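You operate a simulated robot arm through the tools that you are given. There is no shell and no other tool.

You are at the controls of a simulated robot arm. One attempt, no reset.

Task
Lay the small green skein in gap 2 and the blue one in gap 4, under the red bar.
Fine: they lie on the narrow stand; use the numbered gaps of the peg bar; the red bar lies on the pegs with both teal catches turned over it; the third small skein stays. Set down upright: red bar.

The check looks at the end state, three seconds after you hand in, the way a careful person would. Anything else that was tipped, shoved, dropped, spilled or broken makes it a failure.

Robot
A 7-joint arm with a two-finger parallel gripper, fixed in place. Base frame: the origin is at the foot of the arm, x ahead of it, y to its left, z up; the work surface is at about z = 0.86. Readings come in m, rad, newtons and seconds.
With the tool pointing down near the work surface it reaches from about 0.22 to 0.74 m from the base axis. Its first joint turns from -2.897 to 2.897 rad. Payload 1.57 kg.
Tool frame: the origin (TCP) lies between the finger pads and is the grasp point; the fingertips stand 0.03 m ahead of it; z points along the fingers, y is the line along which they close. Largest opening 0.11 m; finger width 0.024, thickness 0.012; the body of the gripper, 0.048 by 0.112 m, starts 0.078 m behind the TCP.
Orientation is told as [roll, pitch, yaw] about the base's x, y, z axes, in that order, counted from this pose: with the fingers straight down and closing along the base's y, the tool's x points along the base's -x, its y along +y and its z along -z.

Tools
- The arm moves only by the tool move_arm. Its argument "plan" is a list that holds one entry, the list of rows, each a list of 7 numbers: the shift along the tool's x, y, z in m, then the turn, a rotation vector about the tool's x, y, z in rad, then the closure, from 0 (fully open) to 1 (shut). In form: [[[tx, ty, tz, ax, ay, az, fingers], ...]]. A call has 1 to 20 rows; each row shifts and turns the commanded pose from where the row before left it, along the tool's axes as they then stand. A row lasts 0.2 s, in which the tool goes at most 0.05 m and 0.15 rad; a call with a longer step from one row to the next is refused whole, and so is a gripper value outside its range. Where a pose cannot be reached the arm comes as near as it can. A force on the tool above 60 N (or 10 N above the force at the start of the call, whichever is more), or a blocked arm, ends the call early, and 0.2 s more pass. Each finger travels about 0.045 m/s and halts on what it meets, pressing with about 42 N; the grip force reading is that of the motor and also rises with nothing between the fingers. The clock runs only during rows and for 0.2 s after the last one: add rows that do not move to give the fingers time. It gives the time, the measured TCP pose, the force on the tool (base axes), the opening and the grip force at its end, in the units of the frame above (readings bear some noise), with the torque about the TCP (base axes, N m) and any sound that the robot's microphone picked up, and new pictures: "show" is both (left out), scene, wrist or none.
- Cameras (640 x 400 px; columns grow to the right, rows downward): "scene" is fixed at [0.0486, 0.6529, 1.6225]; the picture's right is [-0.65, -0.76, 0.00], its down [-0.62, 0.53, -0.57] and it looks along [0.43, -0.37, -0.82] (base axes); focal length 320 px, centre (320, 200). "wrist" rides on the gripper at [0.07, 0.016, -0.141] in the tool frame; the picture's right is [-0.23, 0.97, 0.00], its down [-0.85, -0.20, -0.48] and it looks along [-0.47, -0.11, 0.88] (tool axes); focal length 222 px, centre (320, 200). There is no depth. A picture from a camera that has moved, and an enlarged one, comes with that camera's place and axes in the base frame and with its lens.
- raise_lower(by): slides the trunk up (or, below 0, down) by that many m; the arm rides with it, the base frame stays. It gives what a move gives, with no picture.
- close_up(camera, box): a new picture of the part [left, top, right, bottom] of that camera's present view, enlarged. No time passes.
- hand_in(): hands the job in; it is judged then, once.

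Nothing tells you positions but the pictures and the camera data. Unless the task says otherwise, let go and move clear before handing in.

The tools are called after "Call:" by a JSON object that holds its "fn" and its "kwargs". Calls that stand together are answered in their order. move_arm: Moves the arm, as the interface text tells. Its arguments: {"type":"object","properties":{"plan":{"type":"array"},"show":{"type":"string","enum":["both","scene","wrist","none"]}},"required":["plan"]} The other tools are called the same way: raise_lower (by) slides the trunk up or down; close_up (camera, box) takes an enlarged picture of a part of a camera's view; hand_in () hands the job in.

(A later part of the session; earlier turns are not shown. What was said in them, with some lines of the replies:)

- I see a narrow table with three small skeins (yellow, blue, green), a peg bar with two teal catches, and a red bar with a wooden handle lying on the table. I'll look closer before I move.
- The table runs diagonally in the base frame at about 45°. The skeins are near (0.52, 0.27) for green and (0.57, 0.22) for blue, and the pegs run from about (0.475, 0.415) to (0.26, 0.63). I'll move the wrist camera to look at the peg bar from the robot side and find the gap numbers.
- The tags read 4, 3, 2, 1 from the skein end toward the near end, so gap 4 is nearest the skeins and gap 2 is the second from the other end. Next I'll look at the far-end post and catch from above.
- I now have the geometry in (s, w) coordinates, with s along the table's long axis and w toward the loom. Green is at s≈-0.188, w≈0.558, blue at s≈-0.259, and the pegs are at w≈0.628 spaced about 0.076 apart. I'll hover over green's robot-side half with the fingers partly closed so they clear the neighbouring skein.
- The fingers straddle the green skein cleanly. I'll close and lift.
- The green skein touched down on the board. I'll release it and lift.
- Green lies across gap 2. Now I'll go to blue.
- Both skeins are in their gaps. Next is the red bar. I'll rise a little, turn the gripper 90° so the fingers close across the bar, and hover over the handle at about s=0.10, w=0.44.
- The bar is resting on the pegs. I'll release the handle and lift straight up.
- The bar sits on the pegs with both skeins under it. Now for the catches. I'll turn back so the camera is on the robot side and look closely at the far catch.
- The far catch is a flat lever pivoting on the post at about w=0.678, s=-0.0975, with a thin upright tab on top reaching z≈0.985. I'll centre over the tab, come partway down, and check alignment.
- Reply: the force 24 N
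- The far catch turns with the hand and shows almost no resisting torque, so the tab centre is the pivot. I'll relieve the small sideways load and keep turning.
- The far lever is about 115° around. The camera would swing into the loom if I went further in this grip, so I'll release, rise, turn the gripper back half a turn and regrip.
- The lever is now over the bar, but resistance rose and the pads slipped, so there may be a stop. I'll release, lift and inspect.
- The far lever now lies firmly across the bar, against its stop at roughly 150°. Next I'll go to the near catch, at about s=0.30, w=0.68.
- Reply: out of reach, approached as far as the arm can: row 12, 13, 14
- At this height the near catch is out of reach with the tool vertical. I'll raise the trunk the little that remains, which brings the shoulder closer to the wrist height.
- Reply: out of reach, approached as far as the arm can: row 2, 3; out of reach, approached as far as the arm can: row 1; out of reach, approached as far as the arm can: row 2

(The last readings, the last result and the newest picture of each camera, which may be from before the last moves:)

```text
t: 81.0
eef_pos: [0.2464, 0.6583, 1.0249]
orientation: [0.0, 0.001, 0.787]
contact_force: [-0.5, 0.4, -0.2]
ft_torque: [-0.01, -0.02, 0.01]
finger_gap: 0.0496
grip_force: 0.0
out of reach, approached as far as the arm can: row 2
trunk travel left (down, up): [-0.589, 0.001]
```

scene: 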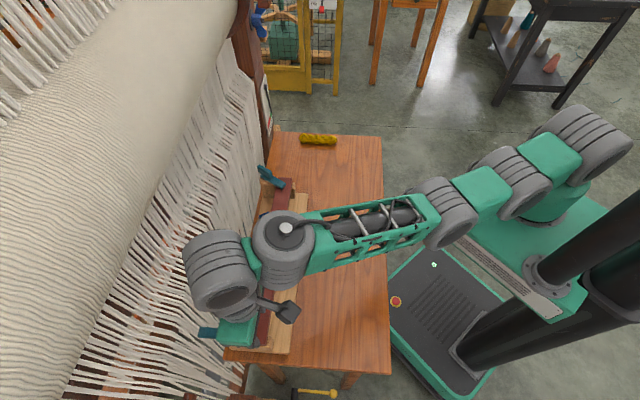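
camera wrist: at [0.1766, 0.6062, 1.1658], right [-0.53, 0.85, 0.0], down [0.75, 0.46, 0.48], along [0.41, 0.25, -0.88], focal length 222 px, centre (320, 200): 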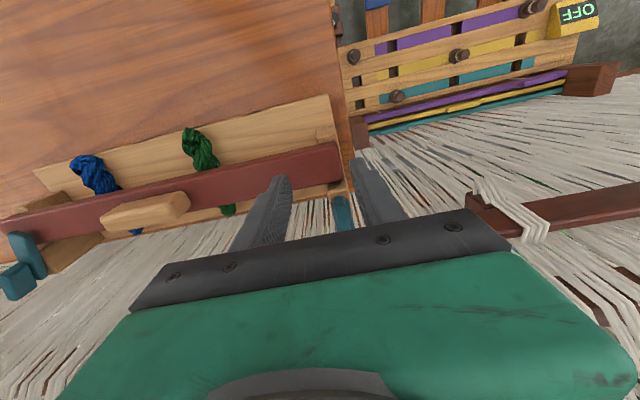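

Call:
{"fn": "move_arm", "kwargs": {"plan": [[[0, 0, 0, 0, -0.1, 0, 0.55], [0, 0, 0, 0, -0.1, 0, 0.55], [0, 0, 0, 0, 0, 0, 0.55]]]}}

Call:
{"fn": "close_up", "kwargs": {"camera": "wrist", "box": [220, 80, 420, 220]}}

Call:
{"fn": "close_up", "kwargs": {"camera": "scene", "box": [190, 280, 330, 370]}}

```text
t: 81.8
eef_pos: [0.2434, 0.6592, 1.0248]
orientation: [0.002, -0.151, 0.786]
contact_force: [0.5, 1.2, 0.4]
ft_torque: [-0.01, 0.03, -0.03]
finger_gap: 0.0495
grip_force: 0.1
out of reach, approached as far as the arm can: row 1, 2
trunk travel left (down, up): [-0.589, 0.001]
camera wrist: at [0.1686, 0.6069, 1.1538], right [-0.53, 0.85, 0.03], down [0.69, 0.41, 0.6], along [0.5, 0.34, -0.8], focal length 222 px, centre (320, 200)
```

scene: 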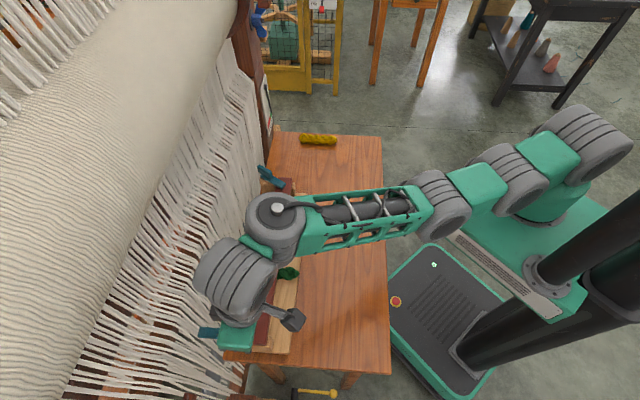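
wrist: 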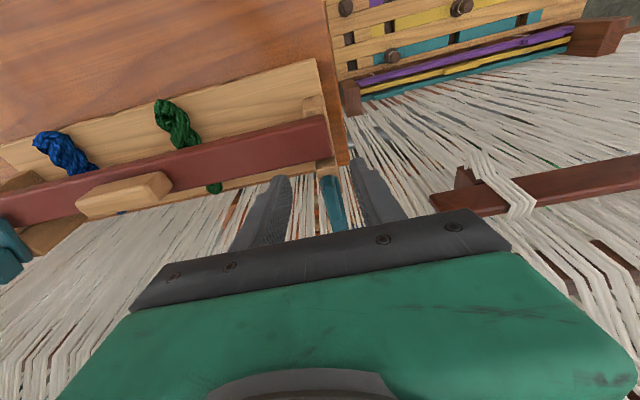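

```text
2.86 times, centred on (320, 150) of wrist
camera zoom: at [0.1686, 0.6069, 1.1538], right [-0.53, 0.85, 0.03], down [0.69, 0.41, 0.6], along [0.5, 0.34, -0.8], focal length 635 px, centre (320, 343)
```

zoom: 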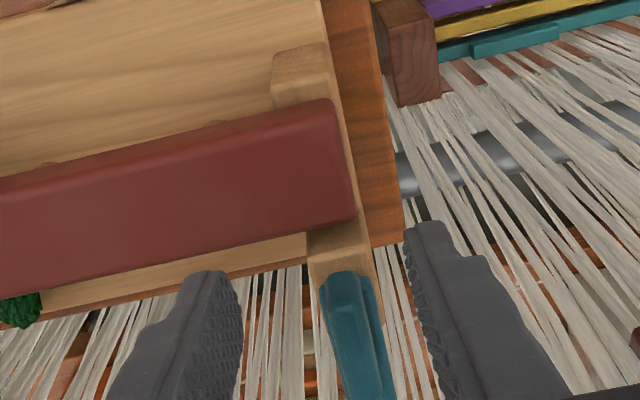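

```text
4.44 times, centred on (260, 325) of scene
camera zoom: at [0.0486, 0.6529, 1.6225], right [-0.65, -0.76, 0.0], down [-0.62, 0.53, -0.57], along [0.43, -0.37, -0.82], focal length 1422 px, centre (587, -356)
```

zoom: 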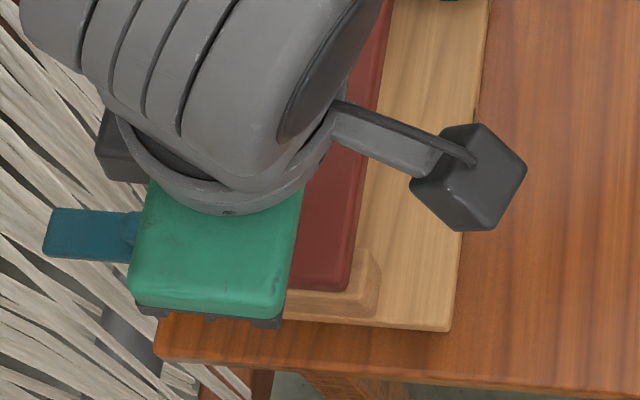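

Call:
{"fn": "move_arm", "kwargs": {"plan": [[[-0.01, 0.003, 0.002, 0, -0.05, 0, 0.55], [-0.01, 0.003, 0.002, 0, -0.05, 0, 0.55], [0, 0, 0, 0, 0, 0, 0.55]]]}}

Call:
{"fn": "close_up", "kwargs": {"camera": "wrist", "box": [220, 80, 420, 220]}}

```text
t: 82.6
eef_pos: [0.2437, 0.6592, 1.025]
orientation: [0.0, -0.149, 0.785]
contact_force: [0.7, 0.7, 0.9]
ft_torque: [0.0, -0.01, -0.01]
finger_gap: 0.0491
grip_force: 0.1
out of reach, approached as far as the arm can: row 1, 2
trunk travel left (down, up): [-0.589, 0.001]
camera wrist: at [0.1685, 0.607, 1.1538], right [-0.53, 0.85, 0.03], down [0.69, 0.41, 0.6], along [0.49, 0.34, -0.8], focal length 222 px, centre (320, 200)
```

scene: 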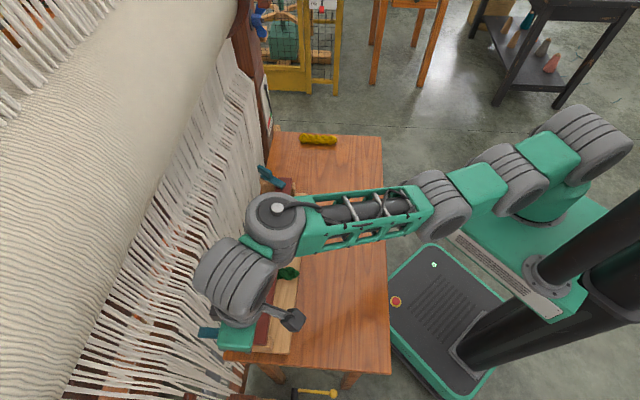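
wrist: 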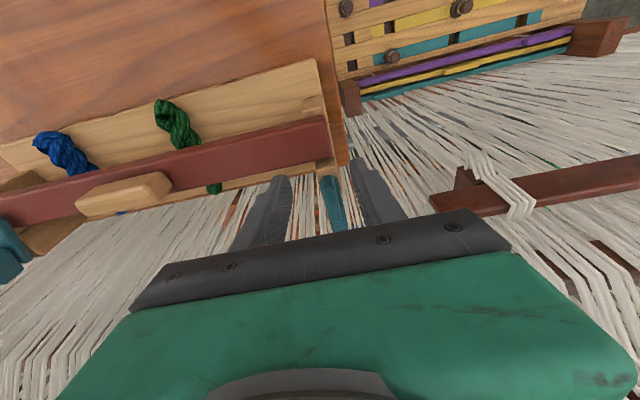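

```text
2.86 times, centred on (320, 150) of wrist
camera zoom: at [0.1685, 0.607, 1.1538], right [-0.53, 0.85, 0.03], down [0.69, 0.41, 0.6], along [0.49, 0.34, -0.8], focal length 635 px, centre (320, 343)
```

zoom: 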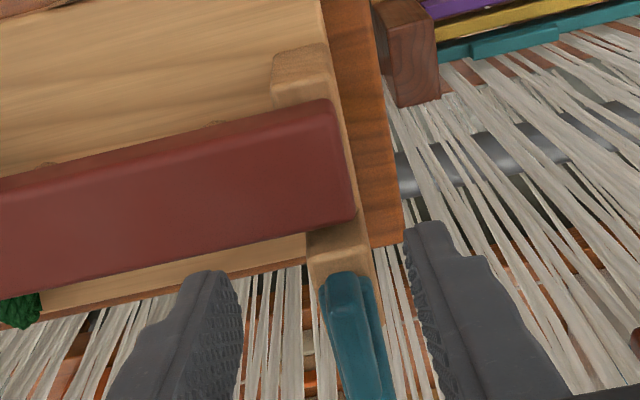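

Call:
{"fn": "move_arm", "kwargs": {"plan": [[[0.0015, 0.002, 0.01, 0, 0, 0, 0.55], [0.0015, 0.002, 0.01, 0, 0, 0, 0.55], [-0.01, 0.002, 0.0015, 0, 0, 0, 0.55], [-0.01, 0, 0.0015, 0, 0, 0, 0.55], [0, 0, 0, 0, 0, 0, 0.55]]]}}

Call:
{"fn": "close_up", "kwargs": {"camera": "wrist", "box": [220, 80, 420, 220]}}

```text
t: 83.8
eef_pos: [0.2451, 0.658, 1.0189]
orientation: [0.002, -0.149, 0.786]
contact_force: [0.1, 0.2, -0.6]
ft_torque: [0.0, -0.04, 0.0]
finger_gap: 0.0495
grip_force: 0.0
out of reach, approached as far as the arm can: row 1, 2, 3, 4
trunk travel left (down, up): [-0.589, 0.001]
camera wrist: at [0.1694, 0.6052, 1.1473], right [-0.53, 0.85, 0.04], down [0.69, 0.41, 0.6], along [0.49, 0.34, -0.8], focal length 222 px, centre (320, 200)
```

scene: 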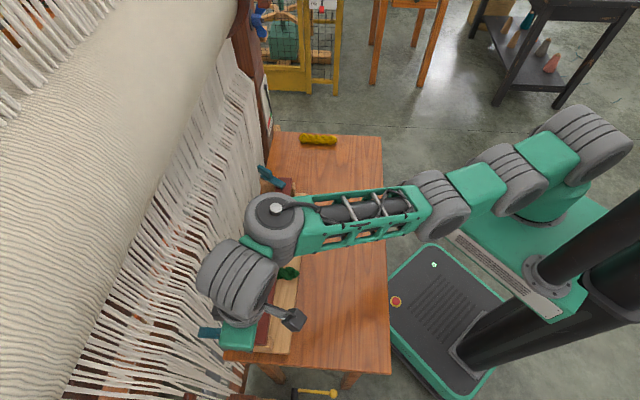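
wrist: 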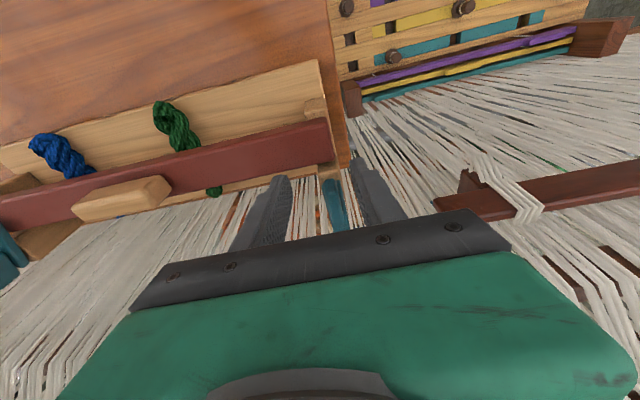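

```text
2.86 times, centred on (320, 150) of wrist
camera zoom: at [0.1694, 0.6052, 1.1473], right [-0.53, 0.85, 0.04], down [0.69, 0.41, 0.6], along [0.49, 0.34, -0.8], focal length 635 px, centre (320, 343)
```

zoom: 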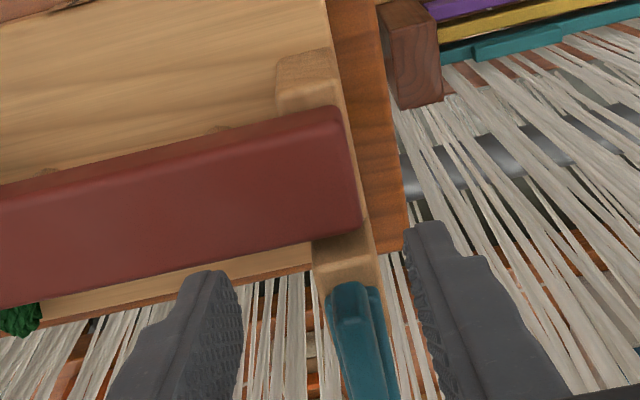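

The arm seems stuck near a joint limit here. I'll back off inward, set the tilt there, and then approach again.

Call:
{"fn": "move_arm", "kwargs": {"plan": [[[0.03, -0.01, -0.01, 0, 0, 0, 0.55], [0.03, -0.01, -0.01, 0, 0, 0, 0.55], [0.02, 0, 0, 0, 0, 0, 0.55], [0, 0, 0, 0, -0.05, 0, 0.55], [0, 0, 0, 0, -0.05, 0, 0.55], [0, 0, 0, 0, -0.05, 0, 0.55], [0, 0, 0, 0, 0, 0, 0.55]]], "show": "scene"}}

```text
t: 85.4
eef_pos: [0.2136, 0.6342, 1.0247]
orientation: [-0.003, -0.241, 0.787]
contact_force: [1.0, -1.3, 0.0]
ft_torque: [0.02, -0.01, 0.0]
finger_gap: 0.0495
grip_force: 0.1
out of reach, approached as far as the arm can: row 2, 3, 4, 5, 6
trunk travel left (down, up): [-0.589, 0.001]
```

scene: 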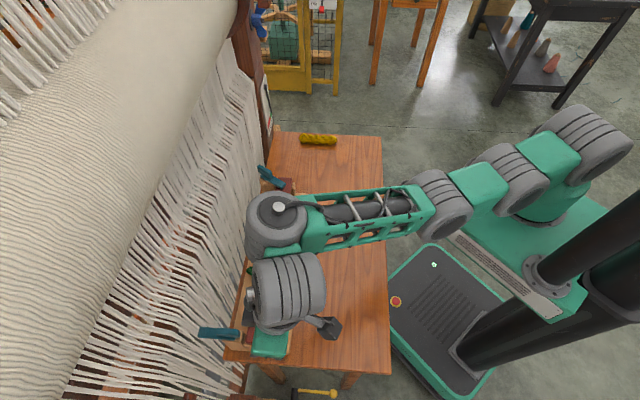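

Call:
{"fn": "move_arm", "kwargs": {"plan": [[[0.03, -0.005, -0.01, 0, 0, 0, 0.55], [0.03, -0.005, -0.01, 0, 0, 0, 0.55], [0, 0, 0, 0, 0, 0, 0.55]]], "show": "none"}}

```text
t: 86.2
eef_pos: [0.185, 0.6408, 1.0271]
orientation: [-0.004, -0.24, 0.786]
contact_force: [0.9, 0.4, 0.3]
ft_torque: [0.0, -0.01, 0.02]
finger_gap: 0.0493
grip_force: 0.2
out of reach, approached as far as the arm can: row 1, 2
trunk travel left (down, up): [-0.589, 0.001]
```

Call:
{"fn": "move_arm", "kwargs": {"plan": [[[0, 0, 0, 0, 0.08, 0, 0.55], [0, 0, 0, 0, 0.08, 0, 0.55], [0, 0, 0, 0, 0.08, 0, 0.55], [0, 0, 0, 0, 0, 0, 0.55]]]}}

```text
t: 87.2
eef_pos: [0.185, 0.6409, 1.0279]
orientation: [-0.003, 0.003, 0.785]
contact_force: [-0.7, -0.4, 1.1]
ft_torque: [0.0, 0.02, -0.02]
finger_gap: 0.0495
grip_force: 0.0
trunk travel left (down, up): [-0.589, 0.001]
camera wrist: at [0.1245, 0.6034, 1.1682], right [-0.53, 0.85, 0.0], down [0.75, 0.46, 0.48], along [0.41, 0.25, -0.88], focal length 222 px, centre (320, 200)
```

scene: 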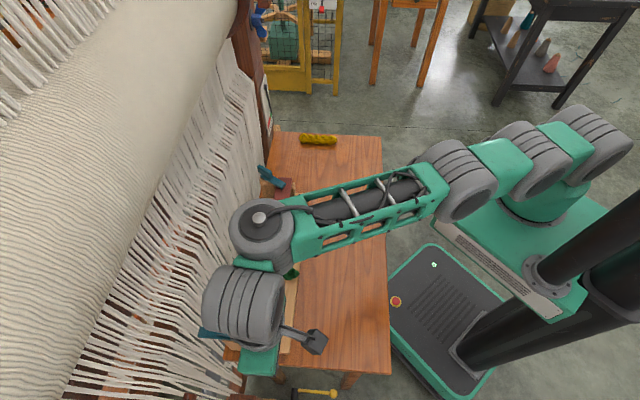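
wrist: 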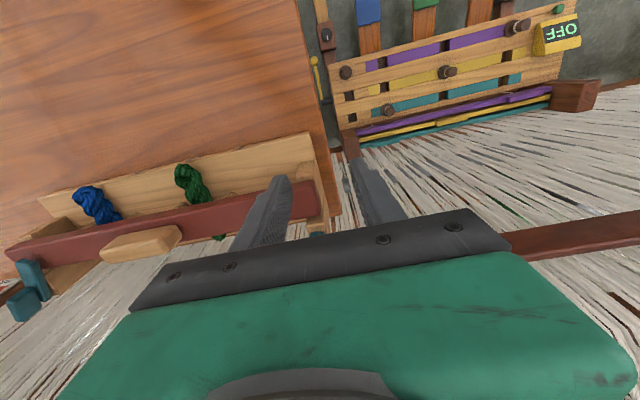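

Reaching the near tab with a vertical grip isn't feasible. Instead I'll turn the gripper so the fingers lie along w and open it fully. The outer finger then sits about 6 cm further out and can push the tab round with the TCP well inside reach.

Call:
{"fn": "move_arm", "kwargs": {"plan": [[[0.01, -0.01, -0.03, 0, 0, 0, 0.3], [0, 0, -0.03, 0, 0, -0.1428, 0.2], [0, 0, 0, 0, 0, -0.1428, 0], [0, 0, 0, 0, 0, -0.1428, 0], [0, 0, 0, 0, 0, -0.1428, 0], [0, 0, 0, 0, 0, -0.1428, 0], [0, 0, 0, 0, 0, -0.1428, 0], [0, 0, 0, 0, 0, -0.1428, 0], [0, 0, 0, 0, 0, -0.1428, 0], [0, 0, 0, 0, 0, -0.1428, 0], [0, 0, 0, 0, 0, -0.1428, 0], [0, 0, 0, 0, 0, -0.1428, 0], [0, 0, 0, 0, 0, 0, 0]]]}}

Call:
{"fn": "close_up", "kwargs": {"camera": "scene", "box": [190, 280, 330, 370]}}

```text
t: 90.0
eef_pos: [0.1853, 0.626, 1.0872]
orientation: [0.001, 0.002, 2.355]
contact_force: [1.1, -0.7, -0.1]
ft_torque: [-0.01, 0.01, 0.02]
finger_gap: 0.1102
grip_force: 0.1
trunk travel left (down, up): [-0.589, 0.001]
camera wrist: at [0.2232, 0.5664, 1.2285], right [-0.85, -0.53, 0.0], down [-0.46, 0.75, 0.48], along [-0.25, 0.4, -0.88], focal length 222 px, centre (320, 200)
```

scene: 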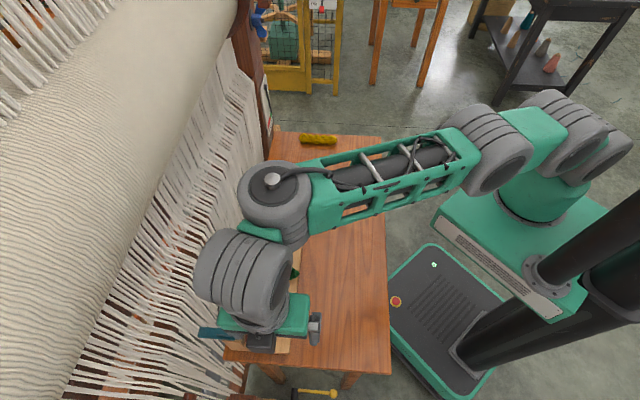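
wrist: 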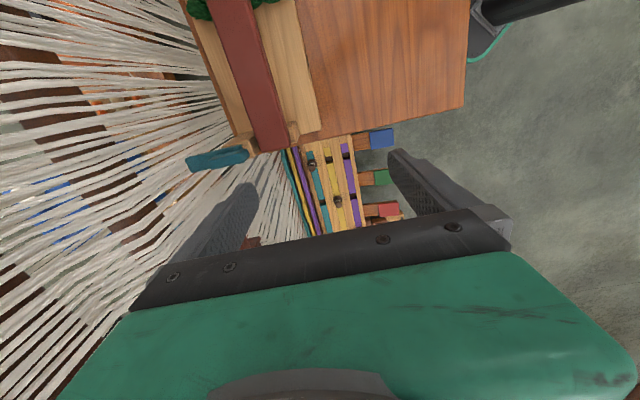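

```text
4.44 times, centred on (260, 325) of scene
camera zoom: at [0.0486, 0.6529, 1.6225], right [-0.65, -0.76, 0.0], down [-0.62, 0.53, -0.57], along [0.43, -0.37, -0.82], focal length 1422 px, centre (587, -356)
```

zoom: 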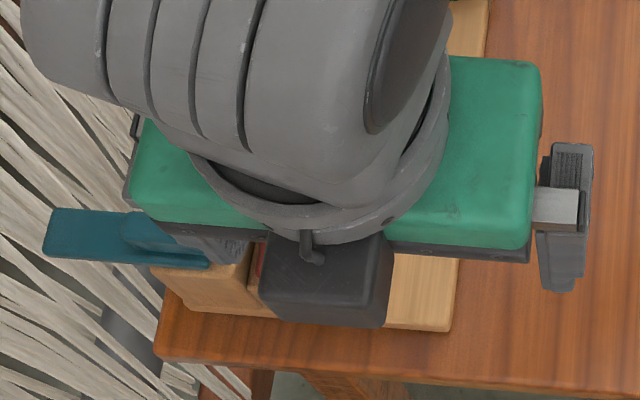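

Call:
{"fn": "move_arm", "kwargs": {"plan": [[[0.0331, -0.0263, 0, 0, 0, 0, 0], [0, 0, 0.04, 0, 0, 0, 0], [0, 0, 0, 0, 0, 0, 0]]]}}

Call:
{"fn": "close_up", "kwargs": {"camera": "wrist", "box": [140, 100, 300, 220]}}

Call:
{"fn": "close_up", "kwargs": {"camera": "scene", "box": [190, 280, 330, 370]}}

```text
t: 90.8
eef_pos: [0.2286, 0.6213, 1.0482]
orientation: [0.002, 0.002, 2.355]
contact_force: [0.4, 0.5, -0.5]
ft_torque: [0.02, 0.01, -0.01]
finger_gap: 0.1099
grip_force: 0.1
trunk travel left (down, up): [-0.589, 0.001]
camera wrist: at [0.2656, 0.5615, 1.1882], right [-0.85, -0.53, 0.0], down [-0.46, 0.75, 0.48], along [-0.25, 0.4, -0.88], focal length 222 px, centre (320, 200)
```

scene: 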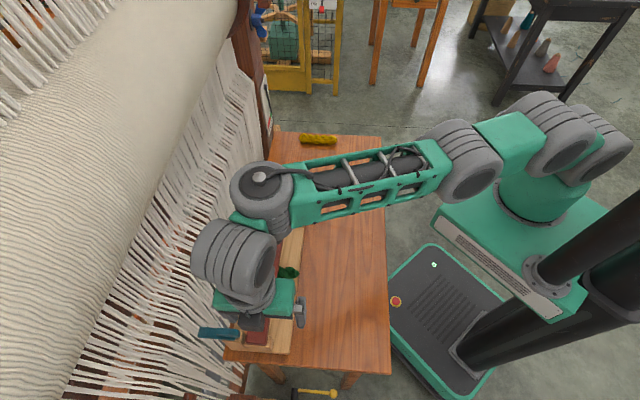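
wrist: 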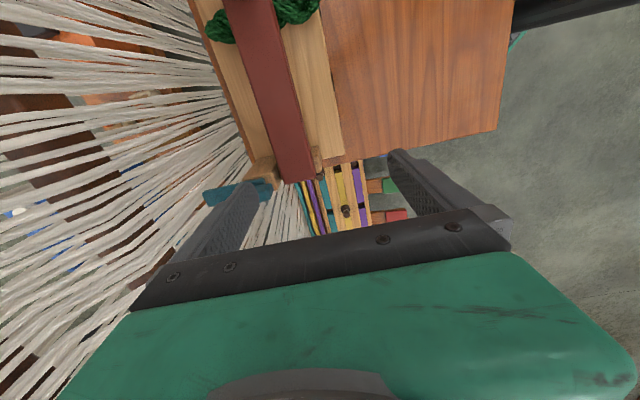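

```text
3.33 times, centred on (220, 160) of wrist
camera zoom: at [0.2656, 0.5615, 1.1882], right [-0.85, -0.53, 0.0], down [-0.46, 0.75, 0.48], along [-0.25, 0.4, -0.88], focal length 740 px, centre (653, 333)
```

zoom: 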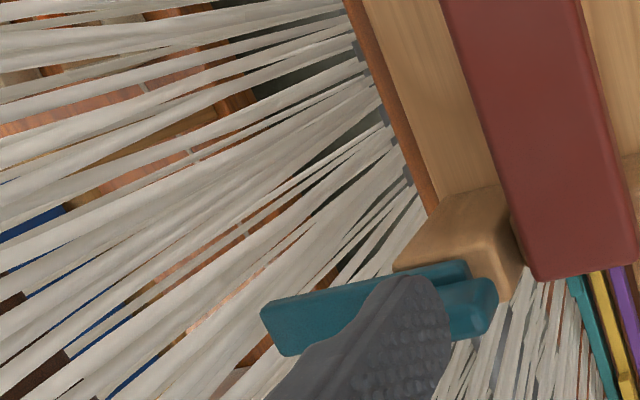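

```text
4.44 times, centred on (260, 325) of scene
camera zoom: at [0.0486, 0.6529, 1.6225], right [-0.65, -0.76, 0.0], down [-0.62, 0.53, -0.57], along [0.43, -0.37, -0.82], focal length 1422 px, centre (587, -356)
```

zoom: 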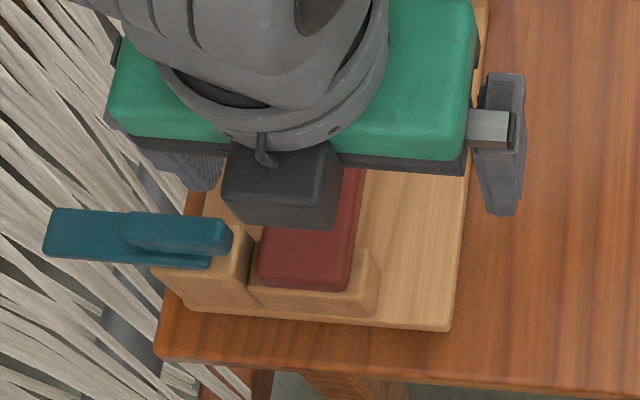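

Call:
{"fn": "move_arm", "kwargs": {"plan": [[[0.005, 0, 0.025, 0, 0, 0, 0], [0, 0, 0.025, 0, 0, 0, 0], [0, 0, 0, 0, 0, 0, 0]]]}}

Call:
{"fn": "close_up", "kwargs": {"camera": "wrist", "box": [140, 100, 300, 220]}}

Call:
{"fn": "close_up", "kwargs": {"camera": "scene", "box": [190, 280, 330, 370]}}

```text
t: 91.6
eef_pos: [0.232, 0.6172, 0.9971]
orientation: [0.0, 0.002, 2.355]
contact_force: [-0.3, -1.2, -0.6]
ft_torque: [0.0, 0.0, -0.01]
finger_gap: 0.1098
grip_force: 0.0
trunk travel left (down, up): [-0.589, 0.001]
camera wrist: at [0.2692, 0.5567, 1.1383], right [-0.85, -0.53, 0.0], down [-0.46, 0.75, 0.48], along [-0.25, 0.41, -0.88], focal length 222 px, centre (320, 200)
```

scene: 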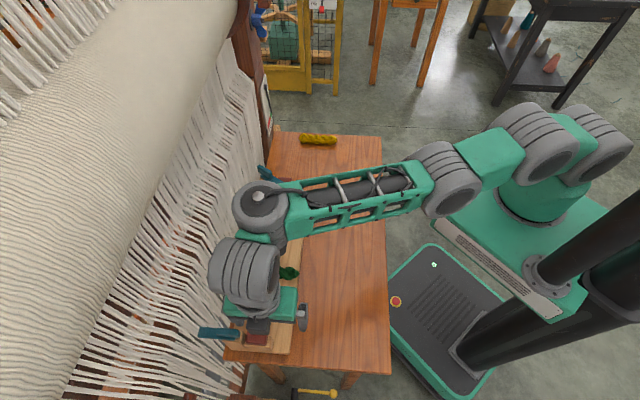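
wrist: 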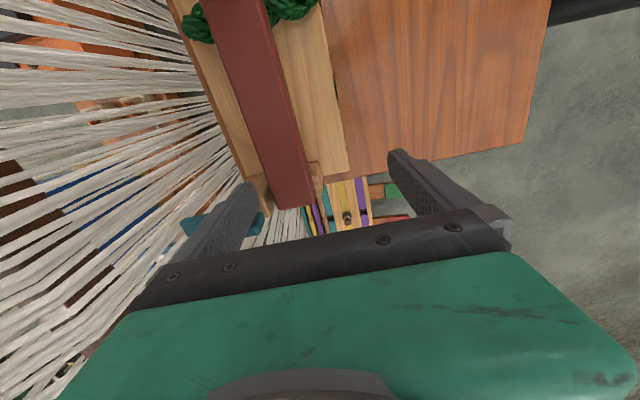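

```text
3.33 times, centred on (220, 160) of wrist
camera zoom: at [0.2692, 0.5567, 1.1383], right [-0.85, -0.53, 0.0], down [-0.46, 0.75, 0.48], along [-0.25, 0.41, -0.88], focal length 740 px, centre (653, 333)
```

zoom: 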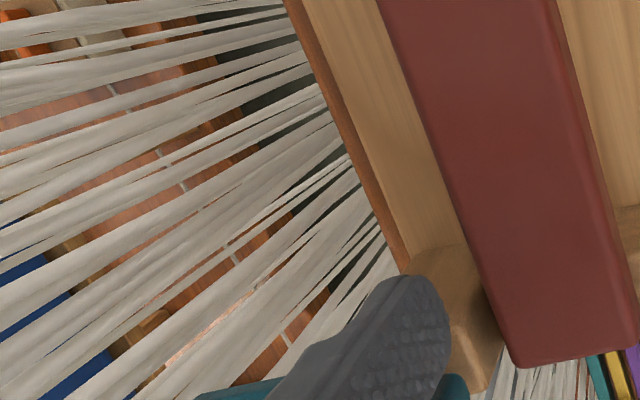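

```text
4.44 times, centred on (260, 325) of scene
camera zoom: at [0.0486, 0.6529, 1.6225], right [-0.65, -0.76, 0.0], down [-0.62, 0.53, -0.57], along [0.43, -0.37, -0.82], focal length 1422 px, centre (587, -356)
```

zoom: 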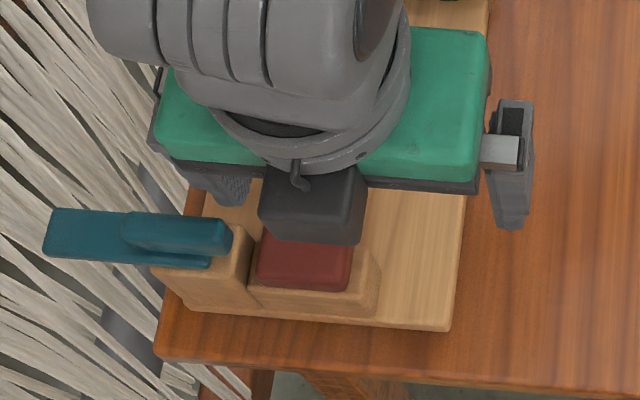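

Call:
{"fn": "move_arm", "kwargs": {"plan": [[[-0.005, 0, 0, 0, 0, 0, 0], [-0.005, 0, 0, 0, 0, 0, 0], [-0.003, 0, 0, 0, 0, 0, 0], [-0.003, 0, 0, 0, 0, 0, 0]]], "show": "scene"}}

Call:
{"fn": "close_up", "kwargs": {"camera": "scene", "box": [190, 280, 330, 370]}}

```text
t: 92.6
eef_pos: [0.22, 0.6306, 0.9968]
orientation: [-0.001, 0.003, 2.358]
contact_force: [-0.9, -0.8, -0.5]
ft_torque: [-0.01, 0.01, 0.03]
finger_gap: 0.1096
grip_force: 0.0
trunk travel left (down, up): [-0.589, 0.001]
```

scene: 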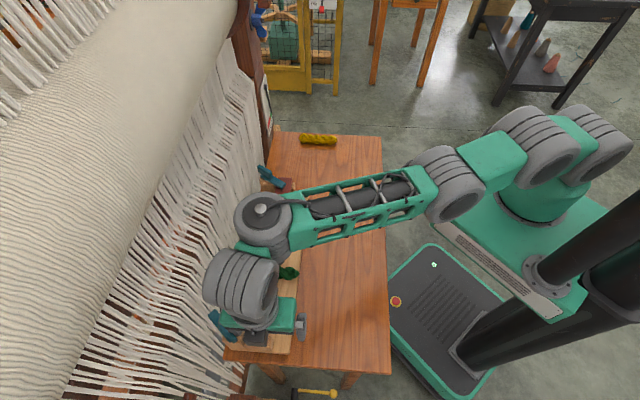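

```text
4.44 times, centred on (260, 325) of scene
camera zoom: at [0.0486, 0.6529, 1.6225], right [-0.65, -0.76, 0.0], down [-0.62, 0.53, -0.57], along [0.43, -0.37, -0.82], focal length 1422 px, centre (587, -356)
```

zoom: 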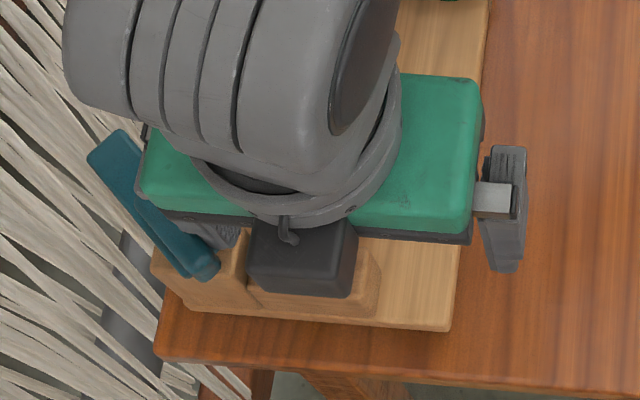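

The near catch turns freely this way, with the lever swinging inward like the far one. I'll keep sliding the outer finger along the tab.

Call:
{"fn": "move_arm", "kwargs": {"plan": [[[-0.004, 0, 0, 0, 0, 0, 0], [-0.004, 0, 0, 0, 0, 0, 0], [-0.004, 0, 0, 0, 0, 0, 0], [-0.004, 0, 0, 0, 0, 0, 0], [0, 0, 0, 0, 0, 0, 0]]], "show": "scene"}}

Call:
{"fn": "close_up", "kwargs": {"camera": "scene", "box": [190, 280, 330, 370]}}

```text
t: 93.8
eef_pos: [0.2085, 0.6412, 0.9981]
orientation: [0.002, 0.001, 2.356]
contact_force: [-0.1, -0.7, -0.2]
ft_torque: [-0.03, -0.01, 0.0]
finger_gap: 0.11
grip_force: 0.0
trunk travel left (down, up): [-0.589, 0.001]
```

scene: 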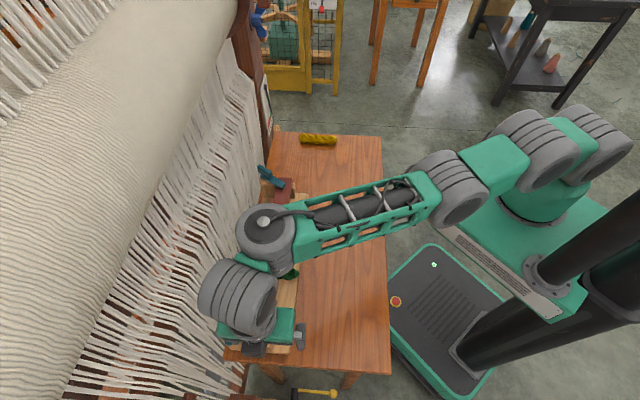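

```text
4.44 times, centred on (260, 325) of scene
camera zoom: at [0.0486, 0.6529, 1.6225], right [-0.65, -0.76, 0.0], down [-0.62, 0.53, -0.57], along [0.43, -0.37, -0.82], focal length 1422 px, centre (587, -356)
```

zoom: 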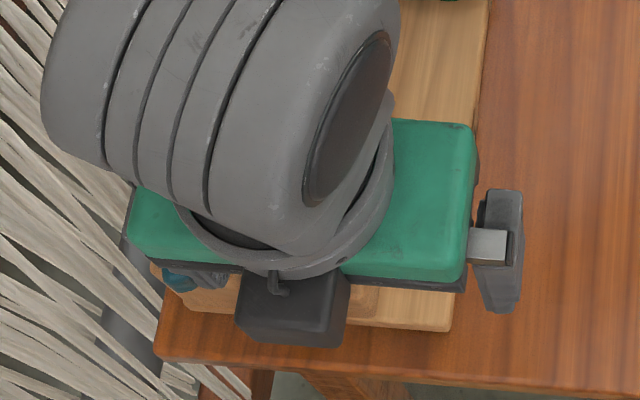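

Call:
{"fn": "move_arm", "kwargs": {"plan": [[[-0.006, 0, 0, 0, 0, 0, 0], [-0.006, 0, 0, 0, 0, 0, 0], [-0.0055, 0, 0, 0, 0, 0, 0], [0, 0, 0, 0, 0, 0, 0]]], "show": "both"}}

Call:
{"fn": "close_up", "kwargs": {"camera": "scene", "box": [190, 280, 330, 370]}}

Call:
{"fn": "close_up", "kwargs": {"camera": "wrist", "box": [140, 100, 300, 220]}}

```text
t: 94.8
eef_pos: [0.1955, 0.6529, 0.9983]
orientation: [0.001, 0.003, 2.355]
contact_force: [0.2, -1.1, 1.5]
ft_torque: [0.03, 0.02, -0.01]
finger_gap: 0.1101
grip_force: 0.1
trunk travel left (down, up): [-0.589, 0.001]
camera wrist: at [0.2338, 0.5929, 1.1388], right [-0.85, -0.53, 0.0], down [-0.46, 0.75, 0.48], along [-0.25, 0.4, -0.88], focal length 222 px, centre (320, 200)
```

scene: 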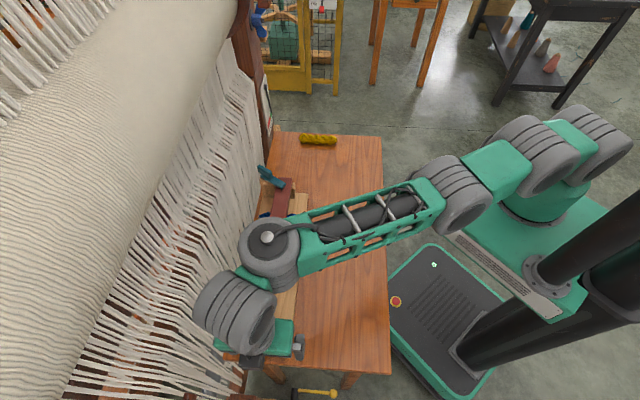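
wrist: 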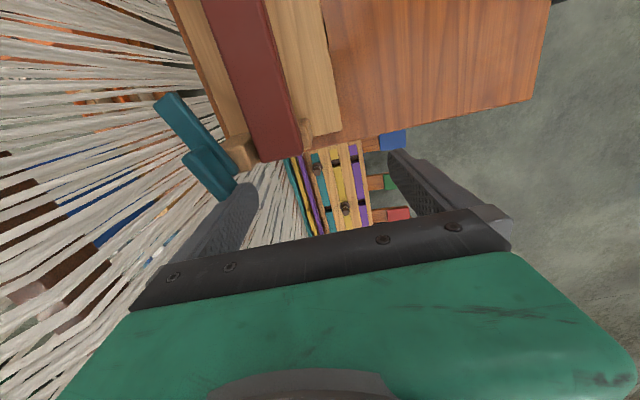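

```text
4.44 times, centred on (260, 325) of scene
camera zoom: at [0.0486, 0.6529, 1.6225], right [-0.65, -0.76, 0.0], down [-0.62, 0.53, -0.57], along [0.43, -0.37, -0.82], focal length 1422 px, centre (587, -356)
```

zoom: 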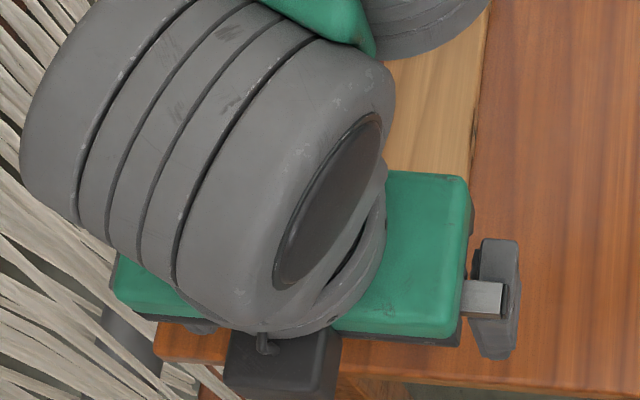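

```text
3.33 times, centred on (220, 160) of wrist
camera zoom: at [0.2338, 0.5929, 1.1388], right [-0.85, -0.53, 0.0], down [-0.46, 0.75, 0.48], along [-0.25, 0.4, -0.88], focal length 740 px, centre (653, 333)
```

zoom: 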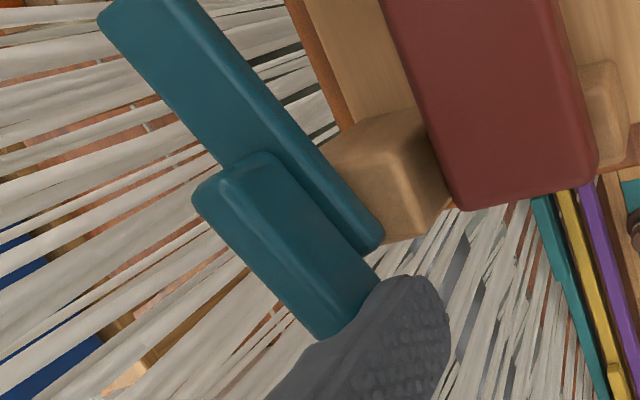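

Call:
{"fn": "move_arm", "kwargs": {"plan": [[[0, -0.004, 0, 0, 0, 0, 0], [0, -0.004, 0, 0, 0, 0, 0], [0, 0, 0, 0, 0, 0, 0]]], "show": "wrist"}}

Call:
{"fn": "close_up", "kwargs": {"camera": "wrist", "box": [140, 100, 300, 220]}}

```text
t: 95.6
eef_pos: [0.2028, 0.6595, 0.9968]
orientation: [-0.001, 0.003, 2.354]
contact_force: [-0.3, -0.6, 0.0]
ft_torque: [0.01, -0.01, 0.03]
finger_gap: 0.1097
grip_force: 0.1
trunk travel left (down, up): [-0.589, 0.001]
camera wrist: at [0.2396, 0.5986, 1.139], right [-0.85, -0.53, 0.0], down [-0.46, 0.75, 0.48], along [-0.25, 0.41, -0.88], focal length 222 px, centre (320, 200)
```

wrist: 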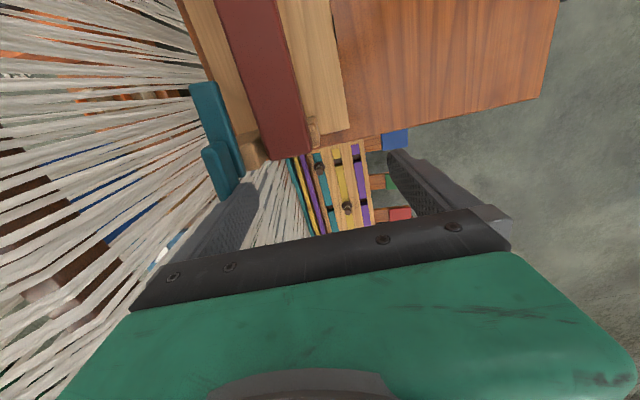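

```text
3.33 times, centred on (220, 160) of wrist
camera zoom: at [0.2396, 0.5986, 1.139], right [-0.85, -0.53, 0.0], down [-0.46, 0.75, 0.48], along [-0.25, 0.41, -0.88], focal length 740 px, centre (653, 333)
```

zoom: 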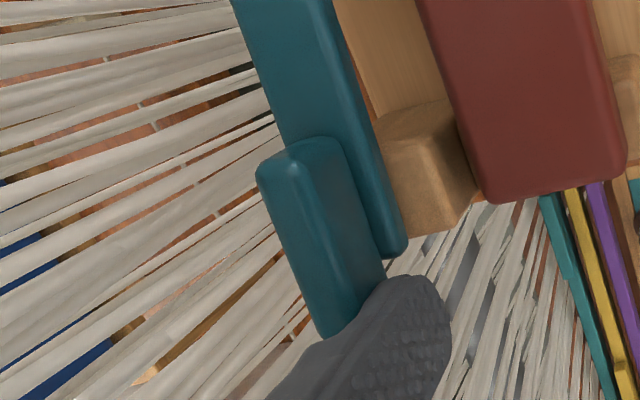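

Call:
{"fn": "move_arm", "kwargs": {"plan": [[[0.001, -0.004, 0, 0, 0, 0, 0], [0.001, -0.004, 0, 0, 0, 0, 0], [0, 0, 0, 0, 0, 0, 0]]], "show": "wrist"}}

Call:
{"fn": "close_up", "kwargs": {"camera": "wrist", "box": [140, 100, 300, 220]}}

```text
t: 96.4
eef_pos: [0.2089, 0.6626, 0.9975]
orientation: [0.0, 0.002, 2.354]
contact_force: [0.2, -0.2, -0.5]
ft_torque: [-0.02, 0.0, 0.0]
finger_gap: 0.11
grip_force: 0.1
trunk travel left (down, up): [-0.589, 0.001]
camera wrist: at [0.247, 0.6027, 1.1382], right [-0.85, -0.53, 0.0], down [-0.46, 0.75, 0.48], along [-0.25, 0.4, -0.88], focal length 222 px, centre (320, 200)
```

wrist: 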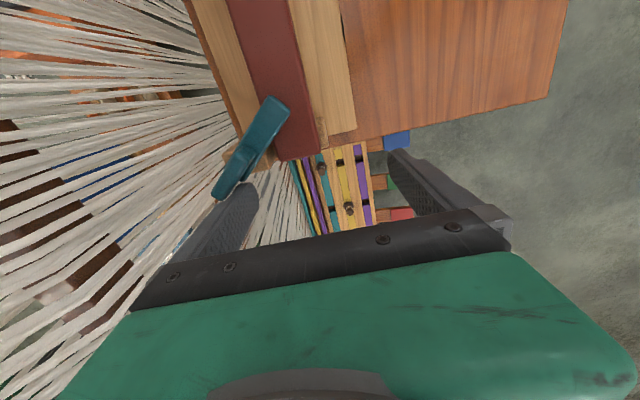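

```text
3.33 times, centred on (220, 160) of wrist
camera zoom: at [0.247, 0.6027, 1.1382], right [-0.85, -0.53, 0.0], down [-0.46, 0.75, 0.48], along [-0.25, 0.4, -0.88], focal length 740 px, centre (653, 333)
```

zoom: 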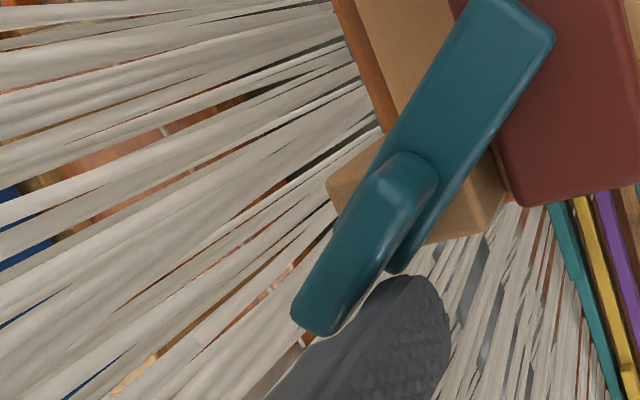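

Call:
{"fn": "move_arm", "kwargs": {"plan": [[[0.001, -0.003, 0, 0, 0, 0, 0], [0.001, -0.003, 0, 0, 0, 0, 0], [0, 0, 0, 0, 0, 0, 0]]], "show": "wrist"}}

Call:
{"fn": "close_up", "kwargs": {"camera": "wrist", "box": [140, 100, 300, 220]}}

```text
t: 97.2
eef_pos: [0.2135, 0.6653, 0.9973]
orientation: [0.002, 0.002, 2.357]
contact_force: [-3.8, -1.5, -0.6]
ft_torque: [-0.06, 0.09, 0.04]
finger_gap: 0.107
grip_force: 0.2
trunk travel left (down, up): [-0.589, 0.001]
camera wrist: at [0.2512, 0.6055, 1.1386], right [-0.85, -0.53, 0.0], down [-0.46, 0.75, 0.48], along [-0.25, 0.4, -0.88], focal length 222 px, centre (320, 200)
```

wrist: 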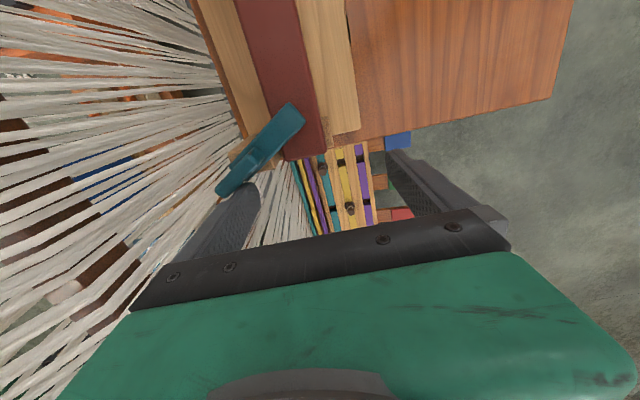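

```text
3.33 times, centred on (220, 160) of wrist
camera zoom: at [0.2512, 0.6055, 1.1386], right [-0.85, -0.53, 0.0], down [-0.46, 0.75, 0.48], along [-0.25, 0.4, -0.88], focal length 740 px, centre (653, 333)
```

zoom: 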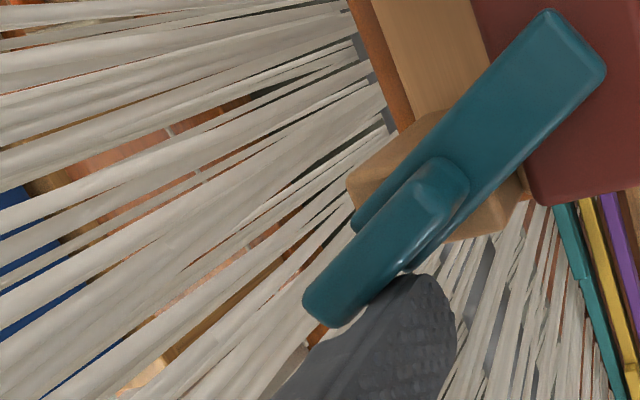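

The near lever has swung over the bar and reached its stop. I'll back off, rise and inspect everything.

Call:
{"fn": "move_arm", "kwargs": {"plan": [[[-0.002, 0.006, 0, 0, 0, 0, 0], [0, 0.006, 0, 0, 0, 0, 0], [0, 0, -0.04, 0, 0, 0, 0], [0, 0, -0.05, 0, 0, 0, 0], [0, 0.04, 0, 0, 0, 0, 0], [0.02, 0.045, 0, 0, 0, 0, 0], [0.04, 0.03, 0, 0, 0, 0, 0], [0.04, 0.03, 0, 0, 0, 0, 0], [0, 0, 0, 0, 0, 0, 0]]]}}

Call:
{"fn": "close_up", "kwargs": {"camera": "wrist", "box": [60, 40, 320, 220]}}

Call:
{"fn": "close_up", "kwargs": {"camera": "scene", "box": [190, 280, 330, 370]}}

Call:
{"fn": "close_up", "kwargs": {"camera": "scene", "box": [230, 120, 390, 230]}}

```text
t: 99.2
eef_pos: [0.1897, 0.5474, 1.0924]
orientation: [0.002, 0.002, 2.355]
contact_force: [0.1, 0.3, -0.4]
ft_torque: [-0.08, 0.02, 0.01]
finger_gap: 0.1101
grip_force: 0.0
out of reach, approached as far as the arm can: row 5, 6, 7
trunk travel left (down, up): [-0.589, 0.001]
camera wrist: at [0.2281, 0.4865, 1.2339], right [-0.85, -0.53, 0.0], down [-0.46, 0.75, 0.48], along [-0.25, 0.4, -0.88], focal length 222 px, centre (320, 200)
```

scene: 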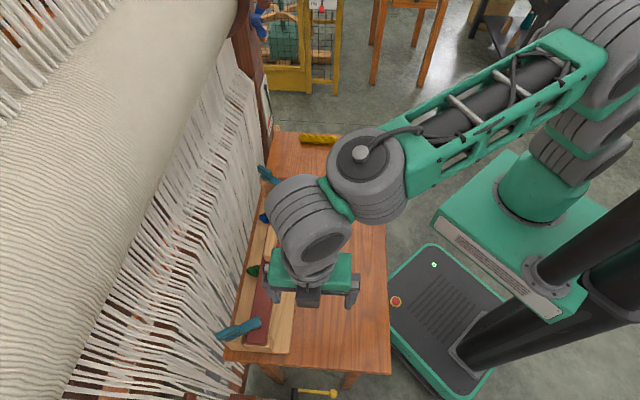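
wrist: 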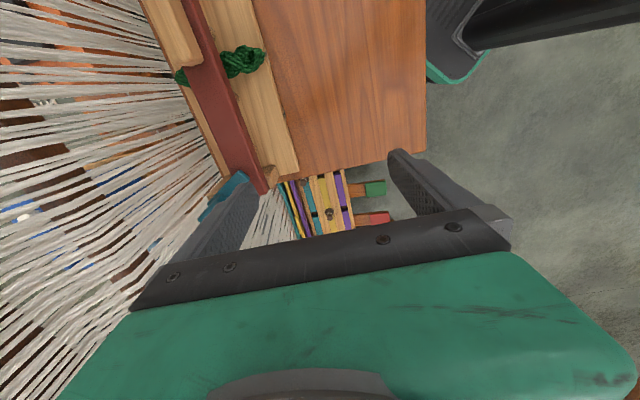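

```text
2.22 times, centred on (190, 130) of wrist
camera zoom: at [0.2281, 0.4865, 1.2339], right [-0.85, -0.53, 0.0], down [-0.46, 0.75, 0.48], along [-0.25, 0.4, -0.88], focal length 494 px, centre (609, 356)
```

zoom: 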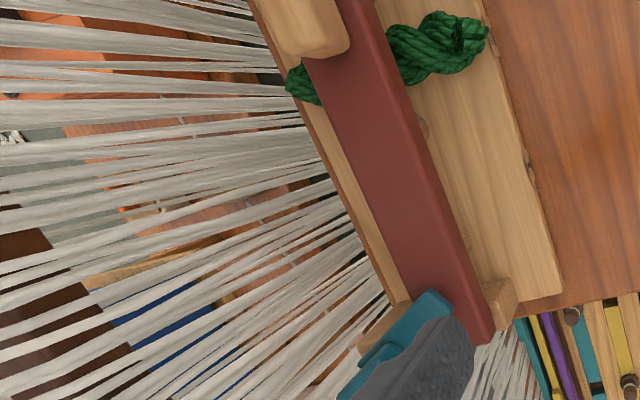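

```text
4.44 times, centred on (260, 325) of scene
camera zoom: at [0.0486, 0.6529, 1.6225], right [-0.65, -0.76, 0.0], down [-0.62, 0.53, -0.57], along [0.43, -0.37, -0.82], focal length 1422 px, centre (587, -356)
```

zoom: 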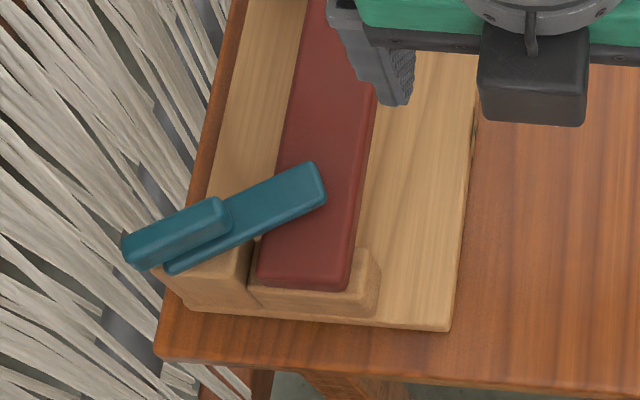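

```text
3.64 times, centred on (310, 175) of scene
camera zoom: at [0.0486, 0.6529, 1.6225], right [-0.65, -0.76, 0.0], down [-0.62, 0.53, -0.57], along [0.43, -0.37, -0.82], focal length 1163 px, centre (356, 291)
```

zoom: 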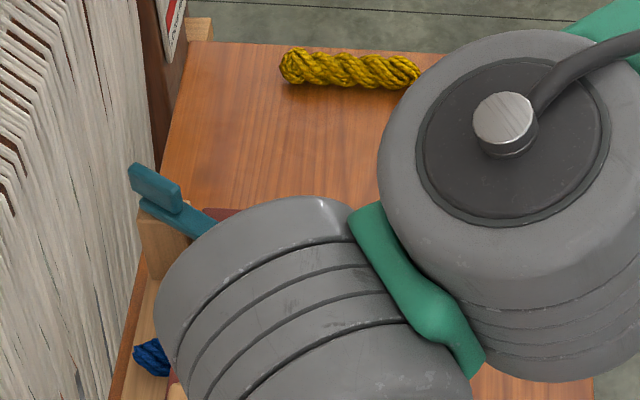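

Call:
{"fn": "move_arm", "kwargs": {"plan": [[[0, 0.02, -0.035, 0, 0, 0, 0], [0, 0.035, -0.03, 0, 0, 0, 0], [0, 0.04, -0.02, 0, 0, 0, 0], [0, 0.04, 0, 0, 0, 0, 0], [0, 0.04, 0, 0, 0, 0, 0], [0, 0.04, 0, 0, 0, 0, 0], [0, 0, 0, 0, 0, 0, 0]]]}}

Call:
{"fn": "close_up", "kwargs": {"camera": "scene", "box": [190, 120, 400, 252]}}

Call:
{"fn": "close_up", "kwargs": {"camera": "scene", "box": [190, 240, 400, 372]}}

```text
t: 100.8
eef_pos: [0.0396, 0.3937, 1.1778]
orientation: [0.0, 0.003, 2.355]
contact_force: [0.6, -0.4, 0.1]
ft_torque: [-0.04, -0.01, -0.03]
finger_gap: 0.11
grip_force: 0.1
trunk travel left (down, up): [-0.589, 0.001]
camera wrist: at [0.076, 0.3333, 1.3193], right [-0.85, -0.53, 0.0], down [-0.46, 0.75, 0.48], along [-0.25, 0.4, -0.88], focal length 222 px, centre (320, 200)
```

scene: 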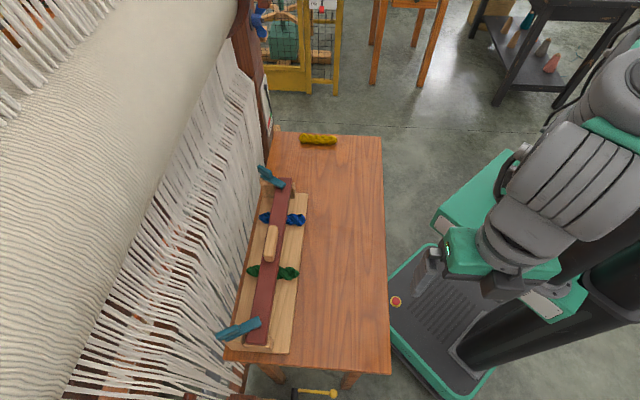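
wrist: 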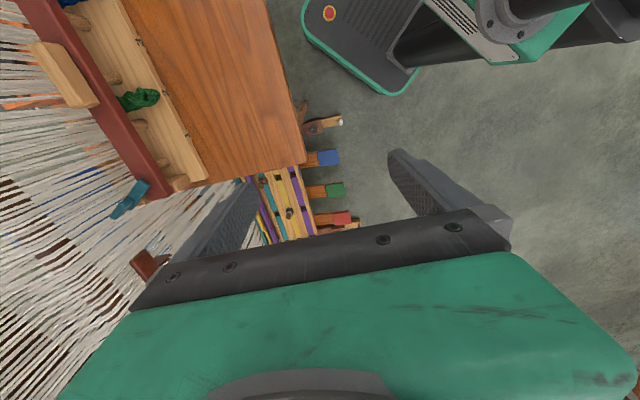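

```text
3.03 times, centred on (295, 186) of scene
camera zoom: at [0.0486, 0.6529, 1.6225], right [-0.65, -0.76, 0.0], down [-0.62, 0.53, -0.57], along [0.43, -0.37, -0.82], focal length 969 px, centre (396, 242)
```

zoom: 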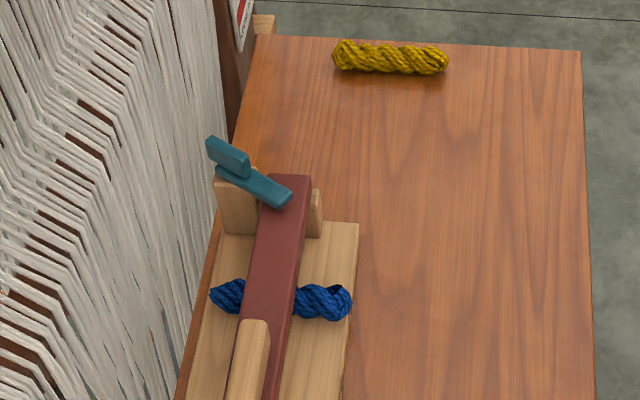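

```text
3.03 times, centred on (295, 306) of scene
camera zoom: at [0.0486, 0.6529, 1.6225], right [-0.65, -0.76, 0.0], down [-0.62, 0.53, -0.57], along [0.43, -0.37, -0.82], focal length 969 px, centre (396, -121)
```

zoom: 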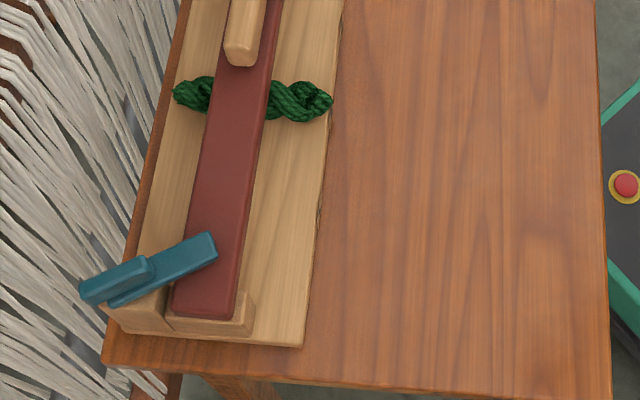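

Everything is where it should be. Green lies in gap 2 and blue in gap 4, both under the red bar on its pegs. Both teal catches are turned over the bar, the yellow skein hasn't moved, and the arm is clear. I'm handing in.

Call:
{"fn": "hand_in", "kwargs": {}}

```text
The job is handed in.
```

I've handed the job in. In the last pictures the end state matched the task:

- **Skeins:** the green skein lies across gap 2 and the blue one across gap 4. The yellow skein stayed where it was.
- **Red bar:** it lies upright on the pegs, over both skeins.
- **Catches:** both teal catches are turned over the bar. Each went about 150° round, to what felt like its stop, so the levers cross the bar at an angle of about 30° rather than square. Each covers roughly half of the bar's width.

I couldn't reach the near catch with a normal grip, so I raised the trunk by 0.064 m and pushed that catch round with one open finger. Nothing else on the table appeared tipped or shoved, and the arm was clear when I handed in.
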